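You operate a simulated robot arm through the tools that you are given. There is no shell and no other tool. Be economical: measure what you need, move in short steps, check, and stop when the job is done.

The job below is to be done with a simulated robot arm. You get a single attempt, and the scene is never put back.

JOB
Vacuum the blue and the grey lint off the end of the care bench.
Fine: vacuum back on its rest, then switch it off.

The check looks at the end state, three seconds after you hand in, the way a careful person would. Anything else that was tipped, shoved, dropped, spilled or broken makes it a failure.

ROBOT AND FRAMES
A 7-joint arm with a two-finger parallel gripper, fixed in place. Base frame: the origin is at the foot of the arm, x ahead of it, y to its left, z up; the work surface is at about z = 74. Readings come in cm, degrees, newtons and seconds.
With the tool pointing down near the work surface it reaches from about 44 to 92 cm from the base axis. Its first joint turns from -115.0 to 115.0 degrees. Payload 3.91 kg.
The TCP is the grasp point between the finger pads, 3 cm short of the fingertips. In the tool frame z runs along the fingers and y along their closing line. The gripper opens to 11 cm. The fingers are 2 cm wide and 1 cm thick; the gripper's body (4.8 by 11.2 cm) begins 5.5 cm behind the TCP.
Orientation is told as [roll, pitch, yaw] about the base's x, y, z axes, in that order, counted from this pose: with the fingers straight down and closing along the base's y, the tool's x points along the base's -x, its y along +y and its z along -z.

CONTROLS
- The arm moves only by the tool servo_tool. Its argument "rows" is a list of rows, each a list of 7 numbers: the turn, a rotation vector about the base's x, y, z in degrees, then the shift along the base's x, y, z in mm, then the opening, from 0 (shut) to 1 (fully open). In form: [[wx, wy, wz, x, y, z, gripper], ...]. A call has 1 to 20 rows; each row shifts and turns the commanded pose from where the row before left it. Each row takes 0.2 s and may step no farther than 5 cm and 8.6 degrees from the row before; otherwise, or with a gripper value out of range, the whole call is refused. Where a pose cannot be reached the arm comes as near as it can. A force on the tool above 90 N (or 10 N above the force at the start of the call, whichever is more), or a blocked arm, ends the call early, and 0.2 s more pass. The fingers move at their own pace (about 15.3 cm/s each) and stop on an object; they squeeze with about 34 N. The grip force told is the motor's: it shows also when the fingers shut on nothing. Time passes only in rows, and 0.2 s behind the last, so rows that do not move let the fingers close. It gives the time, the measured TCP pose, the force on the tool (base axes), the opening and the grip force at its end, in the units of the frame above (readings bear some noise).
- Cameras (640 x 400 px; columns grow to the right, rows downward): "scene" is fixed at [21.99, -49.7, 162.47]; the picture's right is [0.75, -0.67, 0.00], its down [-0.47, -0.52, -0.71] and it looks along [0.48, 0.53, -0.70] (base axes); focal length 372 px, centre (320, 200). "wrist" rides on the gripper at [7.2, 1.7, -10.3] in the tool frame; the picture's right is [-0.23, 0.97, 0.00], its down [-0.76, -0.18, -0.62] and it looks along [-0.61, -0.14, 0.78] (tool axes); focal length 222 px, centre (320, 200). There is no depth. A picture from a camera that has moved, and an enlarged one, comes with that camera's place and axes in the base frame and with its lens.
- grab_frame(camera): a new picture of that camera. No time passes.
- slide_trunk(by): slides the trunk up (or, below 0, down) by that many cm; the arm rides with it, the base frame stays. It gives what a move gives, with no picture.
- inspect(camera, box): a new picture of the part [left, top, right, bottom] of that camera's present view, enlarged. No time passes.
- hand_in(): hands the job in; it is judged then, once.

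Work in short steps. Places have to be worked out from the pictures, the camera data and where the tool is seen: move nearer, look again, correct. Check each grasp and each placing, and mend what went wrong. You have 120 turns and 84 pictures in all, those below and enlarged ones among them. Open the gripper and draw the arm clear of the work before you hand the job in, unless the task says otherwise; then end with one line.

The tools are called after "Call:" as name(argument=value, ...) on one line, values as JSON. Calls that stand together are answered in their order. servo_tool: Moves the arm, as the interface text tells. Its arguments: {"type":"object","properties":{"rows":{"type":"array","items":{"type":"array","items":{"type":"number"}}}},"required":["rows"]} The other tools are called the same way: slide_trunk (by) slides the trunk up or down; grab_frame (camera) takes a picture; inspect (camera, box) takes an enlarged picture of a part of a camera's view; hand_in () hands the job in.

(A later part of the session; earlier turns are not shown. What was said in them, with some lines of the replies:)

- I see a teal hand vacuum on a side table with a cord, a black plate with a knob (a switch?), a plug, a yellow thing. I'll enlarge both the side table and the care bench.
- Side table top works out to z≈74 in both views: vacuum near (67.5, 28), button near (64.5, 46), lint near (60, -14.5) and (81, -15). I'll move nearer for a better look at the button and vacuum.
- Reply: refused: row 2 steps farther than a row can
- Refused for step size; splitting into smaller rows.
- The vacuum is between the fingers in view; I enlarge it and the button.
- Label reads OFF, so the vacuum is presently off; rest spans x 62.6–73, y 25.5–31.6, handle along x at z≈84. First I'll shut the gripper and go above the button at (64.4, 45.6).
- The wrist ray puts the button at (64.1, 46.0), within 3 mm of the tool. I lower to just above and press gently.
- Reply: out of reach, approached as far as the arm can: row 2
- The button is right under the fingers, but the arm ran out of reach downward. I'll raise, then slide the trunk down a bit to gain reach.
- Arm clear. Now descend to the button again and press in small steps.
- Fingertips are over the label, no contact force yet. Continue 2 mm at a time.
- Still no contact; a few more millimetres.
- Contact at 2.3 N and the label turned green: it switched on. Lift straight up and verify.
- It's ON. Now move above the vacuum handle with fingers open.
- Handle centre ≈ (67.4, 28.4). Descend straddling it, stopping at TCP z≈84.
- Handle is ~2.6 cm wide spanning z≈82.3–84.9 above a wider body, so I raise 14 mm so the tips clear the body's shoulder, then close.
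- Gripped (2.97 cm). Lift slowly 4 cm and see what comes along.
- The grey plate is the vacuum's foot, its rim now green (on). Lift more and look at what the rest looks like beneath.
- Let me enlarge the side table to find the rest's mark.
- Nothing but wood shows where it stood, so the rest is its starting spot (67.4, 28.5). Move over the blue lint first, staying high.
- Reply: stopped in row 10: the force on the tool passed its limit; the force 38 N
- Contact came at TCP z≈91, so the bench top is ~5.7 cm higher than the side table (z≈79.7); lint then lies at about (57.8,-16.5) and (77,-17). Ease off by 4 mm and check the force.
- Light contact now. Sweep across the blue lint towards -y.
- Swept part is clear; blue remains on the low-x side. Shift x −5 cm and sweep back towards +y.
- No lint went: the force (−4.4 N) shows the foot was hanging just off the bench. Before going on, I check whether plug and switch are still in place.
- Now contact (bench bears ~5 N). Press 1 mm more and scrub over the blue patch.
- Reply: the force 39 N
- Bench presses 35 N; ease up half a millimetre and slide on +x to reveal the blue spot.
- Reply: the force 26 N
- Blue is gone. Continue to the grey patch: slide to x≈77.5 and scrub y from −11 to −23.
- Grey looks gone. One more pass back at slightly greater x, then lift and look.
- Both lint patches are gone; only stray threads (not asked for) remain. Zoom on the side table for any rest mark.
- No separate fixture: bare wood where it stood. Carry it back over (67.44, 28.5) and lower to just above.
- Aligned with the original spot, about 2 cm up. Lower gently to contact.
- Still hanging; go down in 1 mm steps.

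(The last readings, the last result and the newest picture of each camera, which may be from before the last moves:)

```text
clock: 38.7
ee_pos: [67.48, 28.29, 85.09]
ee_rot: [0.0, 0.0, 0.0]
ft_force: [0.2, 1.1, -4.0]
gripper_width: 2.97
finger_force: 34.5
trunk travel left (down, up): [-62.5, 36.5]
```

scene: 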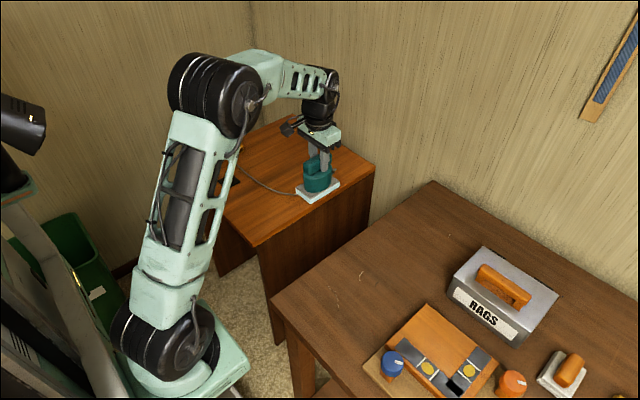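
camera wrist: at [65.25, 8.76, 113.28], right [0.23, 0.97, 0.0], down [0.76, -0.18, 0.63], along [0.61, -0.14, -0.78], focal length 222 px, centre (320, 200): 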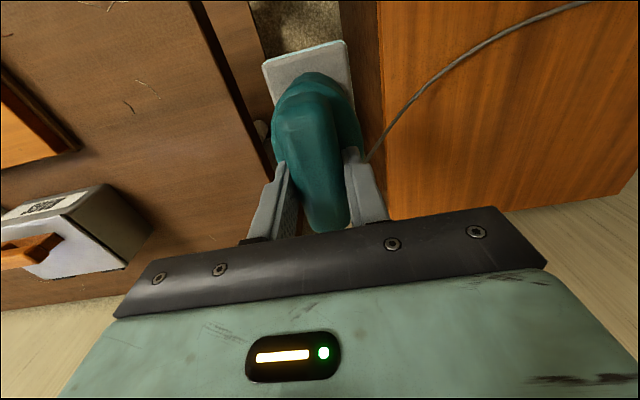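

Call:
servo_tool(rows=[[0, 0, 0, 0, 0, -1, 0], [0, 0, 0, 0, 0, -1, 0], [0, 0, 0, 0, 0, 0, 0]])

Call:
inspect(camera="scene", box=[200, 130, 300, 220])

```text
clock: 39.5
ee_pos: [67.45, 28.36, 85.04]
ee_rot: [0.1, 0.0, 0.0]
ft_force: [-1.6, -1.6, 3.4]
gripper_width: 2.97
finger_force: 33.9
trunk travel left (down, up): [-62.5, 36.5]
```

```text
4.44 times, centred on (250, 175) of scene
camera zoom: at [21.99, -49.7, 162.47], right [0.75, -0.67, 0.0], down [-0.47, -0.52, -0.71], along [0.48, 0.53, -0.7], focal length 1652 px, centre (631, 311)
```

zoom: 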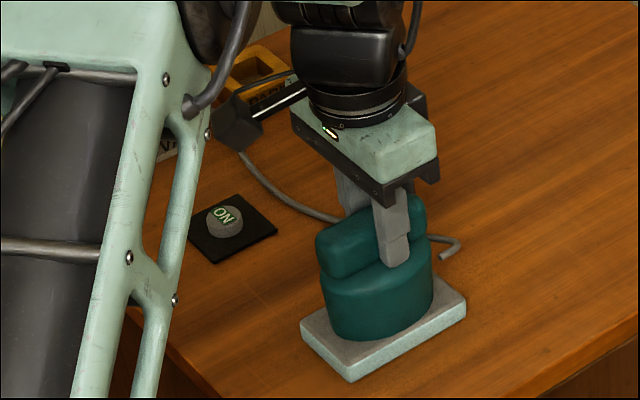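

Contact (3.4 N), at the original place. Release and lift straight up.

Call:
servo_tool(rows=[[0, 0, 0, 0, 0, 0, 0.6], [0, 0, 0, 0, 0, 0, 0.6], [0, 0, 0, 0, 0, 0, 0.6], [0, 0, 0, 0, 0, 30, 0.6], [0, 0, 0, 0, 0, 40, 0.6], [0, 0, 0, 0, 0, 40, 0.6], [0, 0, 0, 0, 0, 0, 0.6]])

Call:
inspect(camera="scene", box=[200, 130, 300, 220])

Call:
grab_frame(camera="wrist")

```text
clock: 41.1
ee_pos: [67.33, 28.22, 95.96]
ee_rot: [0.0, 0.0, 0.1]
ft_force: [-1.2, 0.9, 0.9]
gripper_width: 6.6
finger_force: 0.0
trunk travel left (down, up): [-62.5, 36.5]
```

```text
4.44 times, centred on (250, 175) of scene
camera zoom: at [21.99, -49.7, 162.47], right [0.75, -0.67, 0.0], down [-0.47, -0.52, -0.71], along [0.48, 0.53, -0.7], focal length 1652 px, centre (631, 311)
```

zoom: 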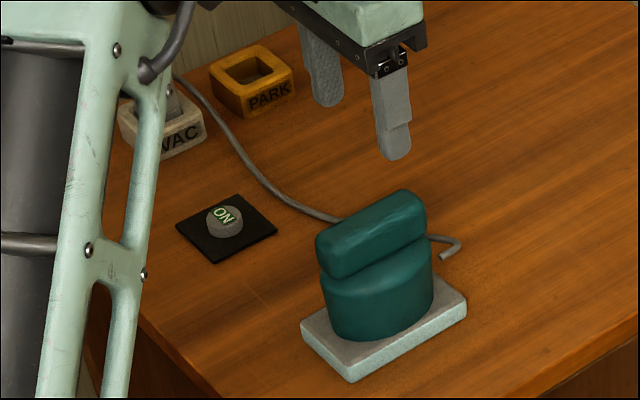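

```text
39 pictures are left
camera wrist: at [60.18, 29.9, 106.27], right [0.23, 0.97, 0.0], down [0.76, -0.18, 0.62], along [0.61, -0.14, -0.78], focal length 222 px, centre (320, 200)
```

wrist: 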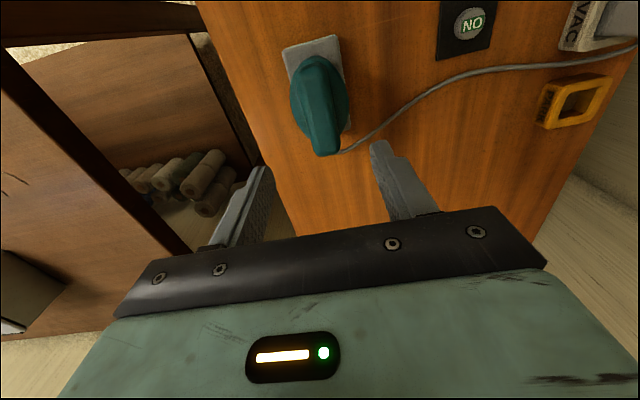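

Vacuum stands on its spot, cord and plug intact. Now go above the button with closed fingers and descend close.

Call:
servo_tool(rows=[[0, 0, 0, 0, 0, 10, 0], [0, 0, 0, -8, 44, 0, 0], [0, 0, 0, -8, 44, 0, 0], [0, 0, 0, -8, 44, 0, 0], [0, 0, 0, -8, 43, 0, 0], [0, 0, 0, 0, 0, -45, 0], [0, 0, 0, 0, 0, -45, 0], [0, 0, 0, 0, 0, -45, 0], [0, 0, 0, 0, 0, -43, 0], [0, 0, 0, 0, 0, 0, 0]])

Call:
inspect(camera="wrist", box=[240, 60, 400, 160])

```text
clock: 43.3
ee_pos: [64.27, 45.89, 78.93]
ee_rot: [0.1, 0.0, 0.1]
ft_force: [-0.2, -0.4, 0.0]
gripper_width: 0.0
finger_force: 34.5
trunk travel left (down, up): [-62.5, 36.5]
```

```text
4.00 times, centred on (320, 110) of wrist
camera zoom: at [57.0, 47.6, 89.31], right [0.23, 0.97, 0.0], down [0.76, -0.18, 0.62], along [0.61, -0.14, -0.78], focal length 888 px, centre (320, 560)
```

zoom: 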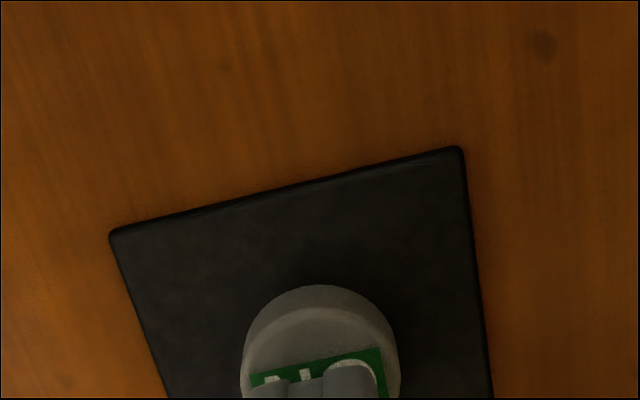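

Above the button, green still. Press down in small steps as before (it tripped at z≈78.25).

Call:
servo_tool(rows=[[0, 0, 0, 0, 0, -3, 0], [0, 0, 0, 0, 0, -2, 0], [0, 0, 0, 0, 0, -2, 0], [0, 0, 0, 0, 0, 0, 0]])

Call:
inspect(camera="wrist", box=[240, 60, 400, 160])

```text
clock: 44.3
ee_pos: [64.23, 45.88, 78.42]
ee_rot: [0.0, 0.0, 0.0]
ft_force: [-0.5, 0.4, 0.4]
gripper_width: 0.0
finger_force: 33.8
trunk travel left (down, up): [-62.5, 36.5]
```

```text
4.00 times, centred on (320, 110) of wrist
camera zoom: at [57.0, 47.53, 88.71], right [0.23, 0.97, 0.0], down [0.76, -0.18, 0.62], along [0.61, -0.14, -0.78], focal length 888 px, centre (320, 560)
```

zoom: 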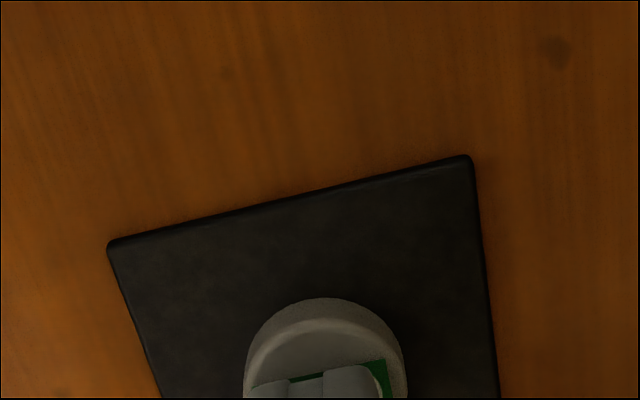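

Call:
servo_tool(rows=[[0, 0, 0, 0, 0, -2, 0], [0, 0, 0, 0, 0, 0, 0]])

Call:
inspect(camera="wrist", box=[240, 60, 400, 160])

```text
clock: 44.9
ee_pos: [64.26, 45.84, 78.25]
ee_rot: [0.1, 0.0, 0.1]
ft_force: [-0.6, -0.7, 2.4]
gripper_width: 0.0
finger_force: 34.1
trunk travel left (down, up): [-62.5, 36.5]
```

```text
4.00 times, centred on (320, 110) of wrist
camera zoom: at [56.99, 47.53, 88.54], right [0.23, 0.97, 0.0], down [0.76, -0.18, 0.62], along [0.61, -0.14, -0.78], focal length 888 px, centre (320, 560)
```

zoom: 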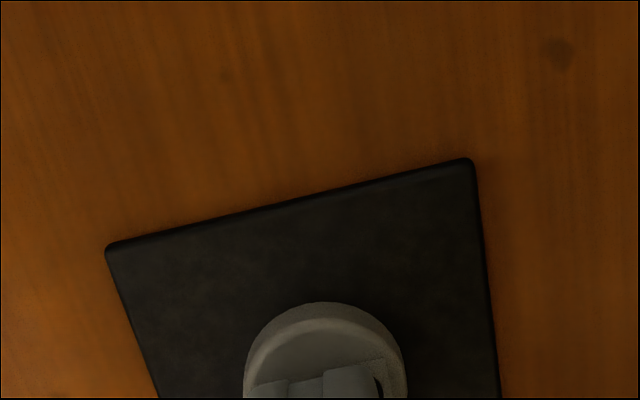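

The green is gone: switched off. Lift away, open the gripper, and draw clear.

Call:
servo_tool(rows=[[0, 0, 0, 0, 0, 15, 0], [0, 0, 0, 0, 0, 40, 0], [0, 0, 0, 0, 0, 45, 0], [0, 0, 0, 0, 0, 45, 0], [0, 0, 0, 0, 0, 45, 0], [0, 0, 0, -30, 0, 30, 1], [0, 0, 0, -40, 0, 20, 1], [0, 0, 0, -40, 0, 0, 1], [0, 0, 0, 0, 0, 0, 1]])

Call:
grab_frame(camera="scene")

Call:
inspect(camera="scene", box=[180, 120, 320, 220])

Call:
grab_frame(camera="wrist")

```text
clock: 46.9
ee_pos: [53.28, 45.84, 102.34]
ee_rot: [0.0, -0.1, 0.0]
ft_force: [0.7, -0.6, 0.3]
gripper_width: 11.0
finger_force: 0.1
trunk travel left (down, up): [-62.5, 36.5]
```

```text
35 pictures are left
```

scene: 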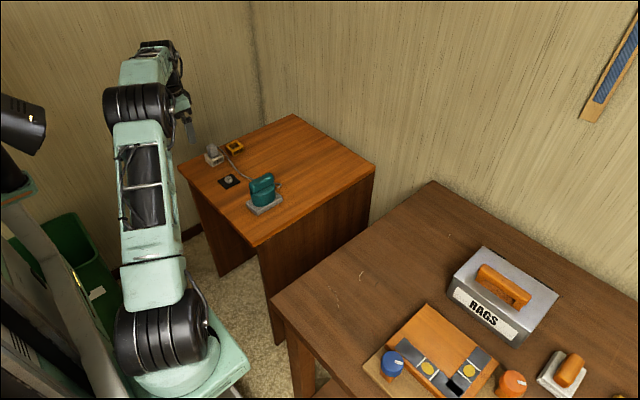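

```text
4.00 times, centred on (250, 170) of scene
camera zoom: at [21.99, -49.7, 162.47], right [0.75, -0.67, 0.0], down [-0.47, -0.52, -0.71], along [0.48, 0.53, -0.7], focal length 1487 px, centre (600, 320)
```

zoom: 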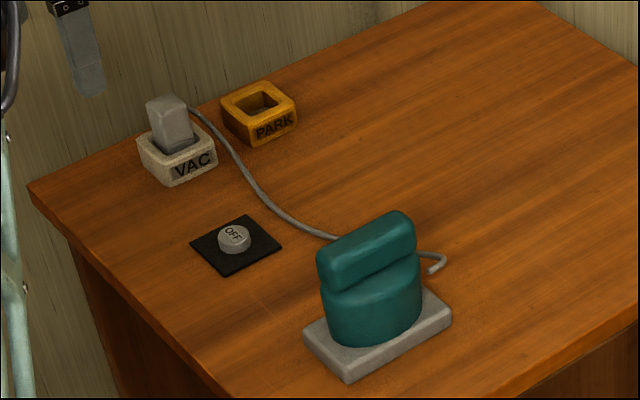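

```text
33 pictures are left
camera wrist: at [46.03, 47.5, 112.57], right [0.23, 0.97, 0.0], down [0.76, -0.18, 0.62], along [0.61, -0.14, -0.78], focal length 222 px, centre (320, 200)
```

wrist: 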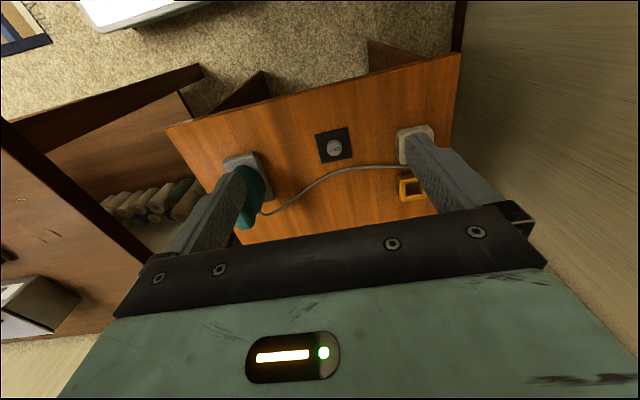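

Switch reads OFF, vacuum is back on its spot, the bench end is free of blue and grey lint, nothing else moved, gripper open and clear. Handing in.

Call:
hand_in()

```text
The job is handed in.
```

The blue and grey lint is vacuumed off the end of the care bench, the vacuum is back where it stood at the start (I found no separate rest fixture there), and it was then switched off (button reads OFF).
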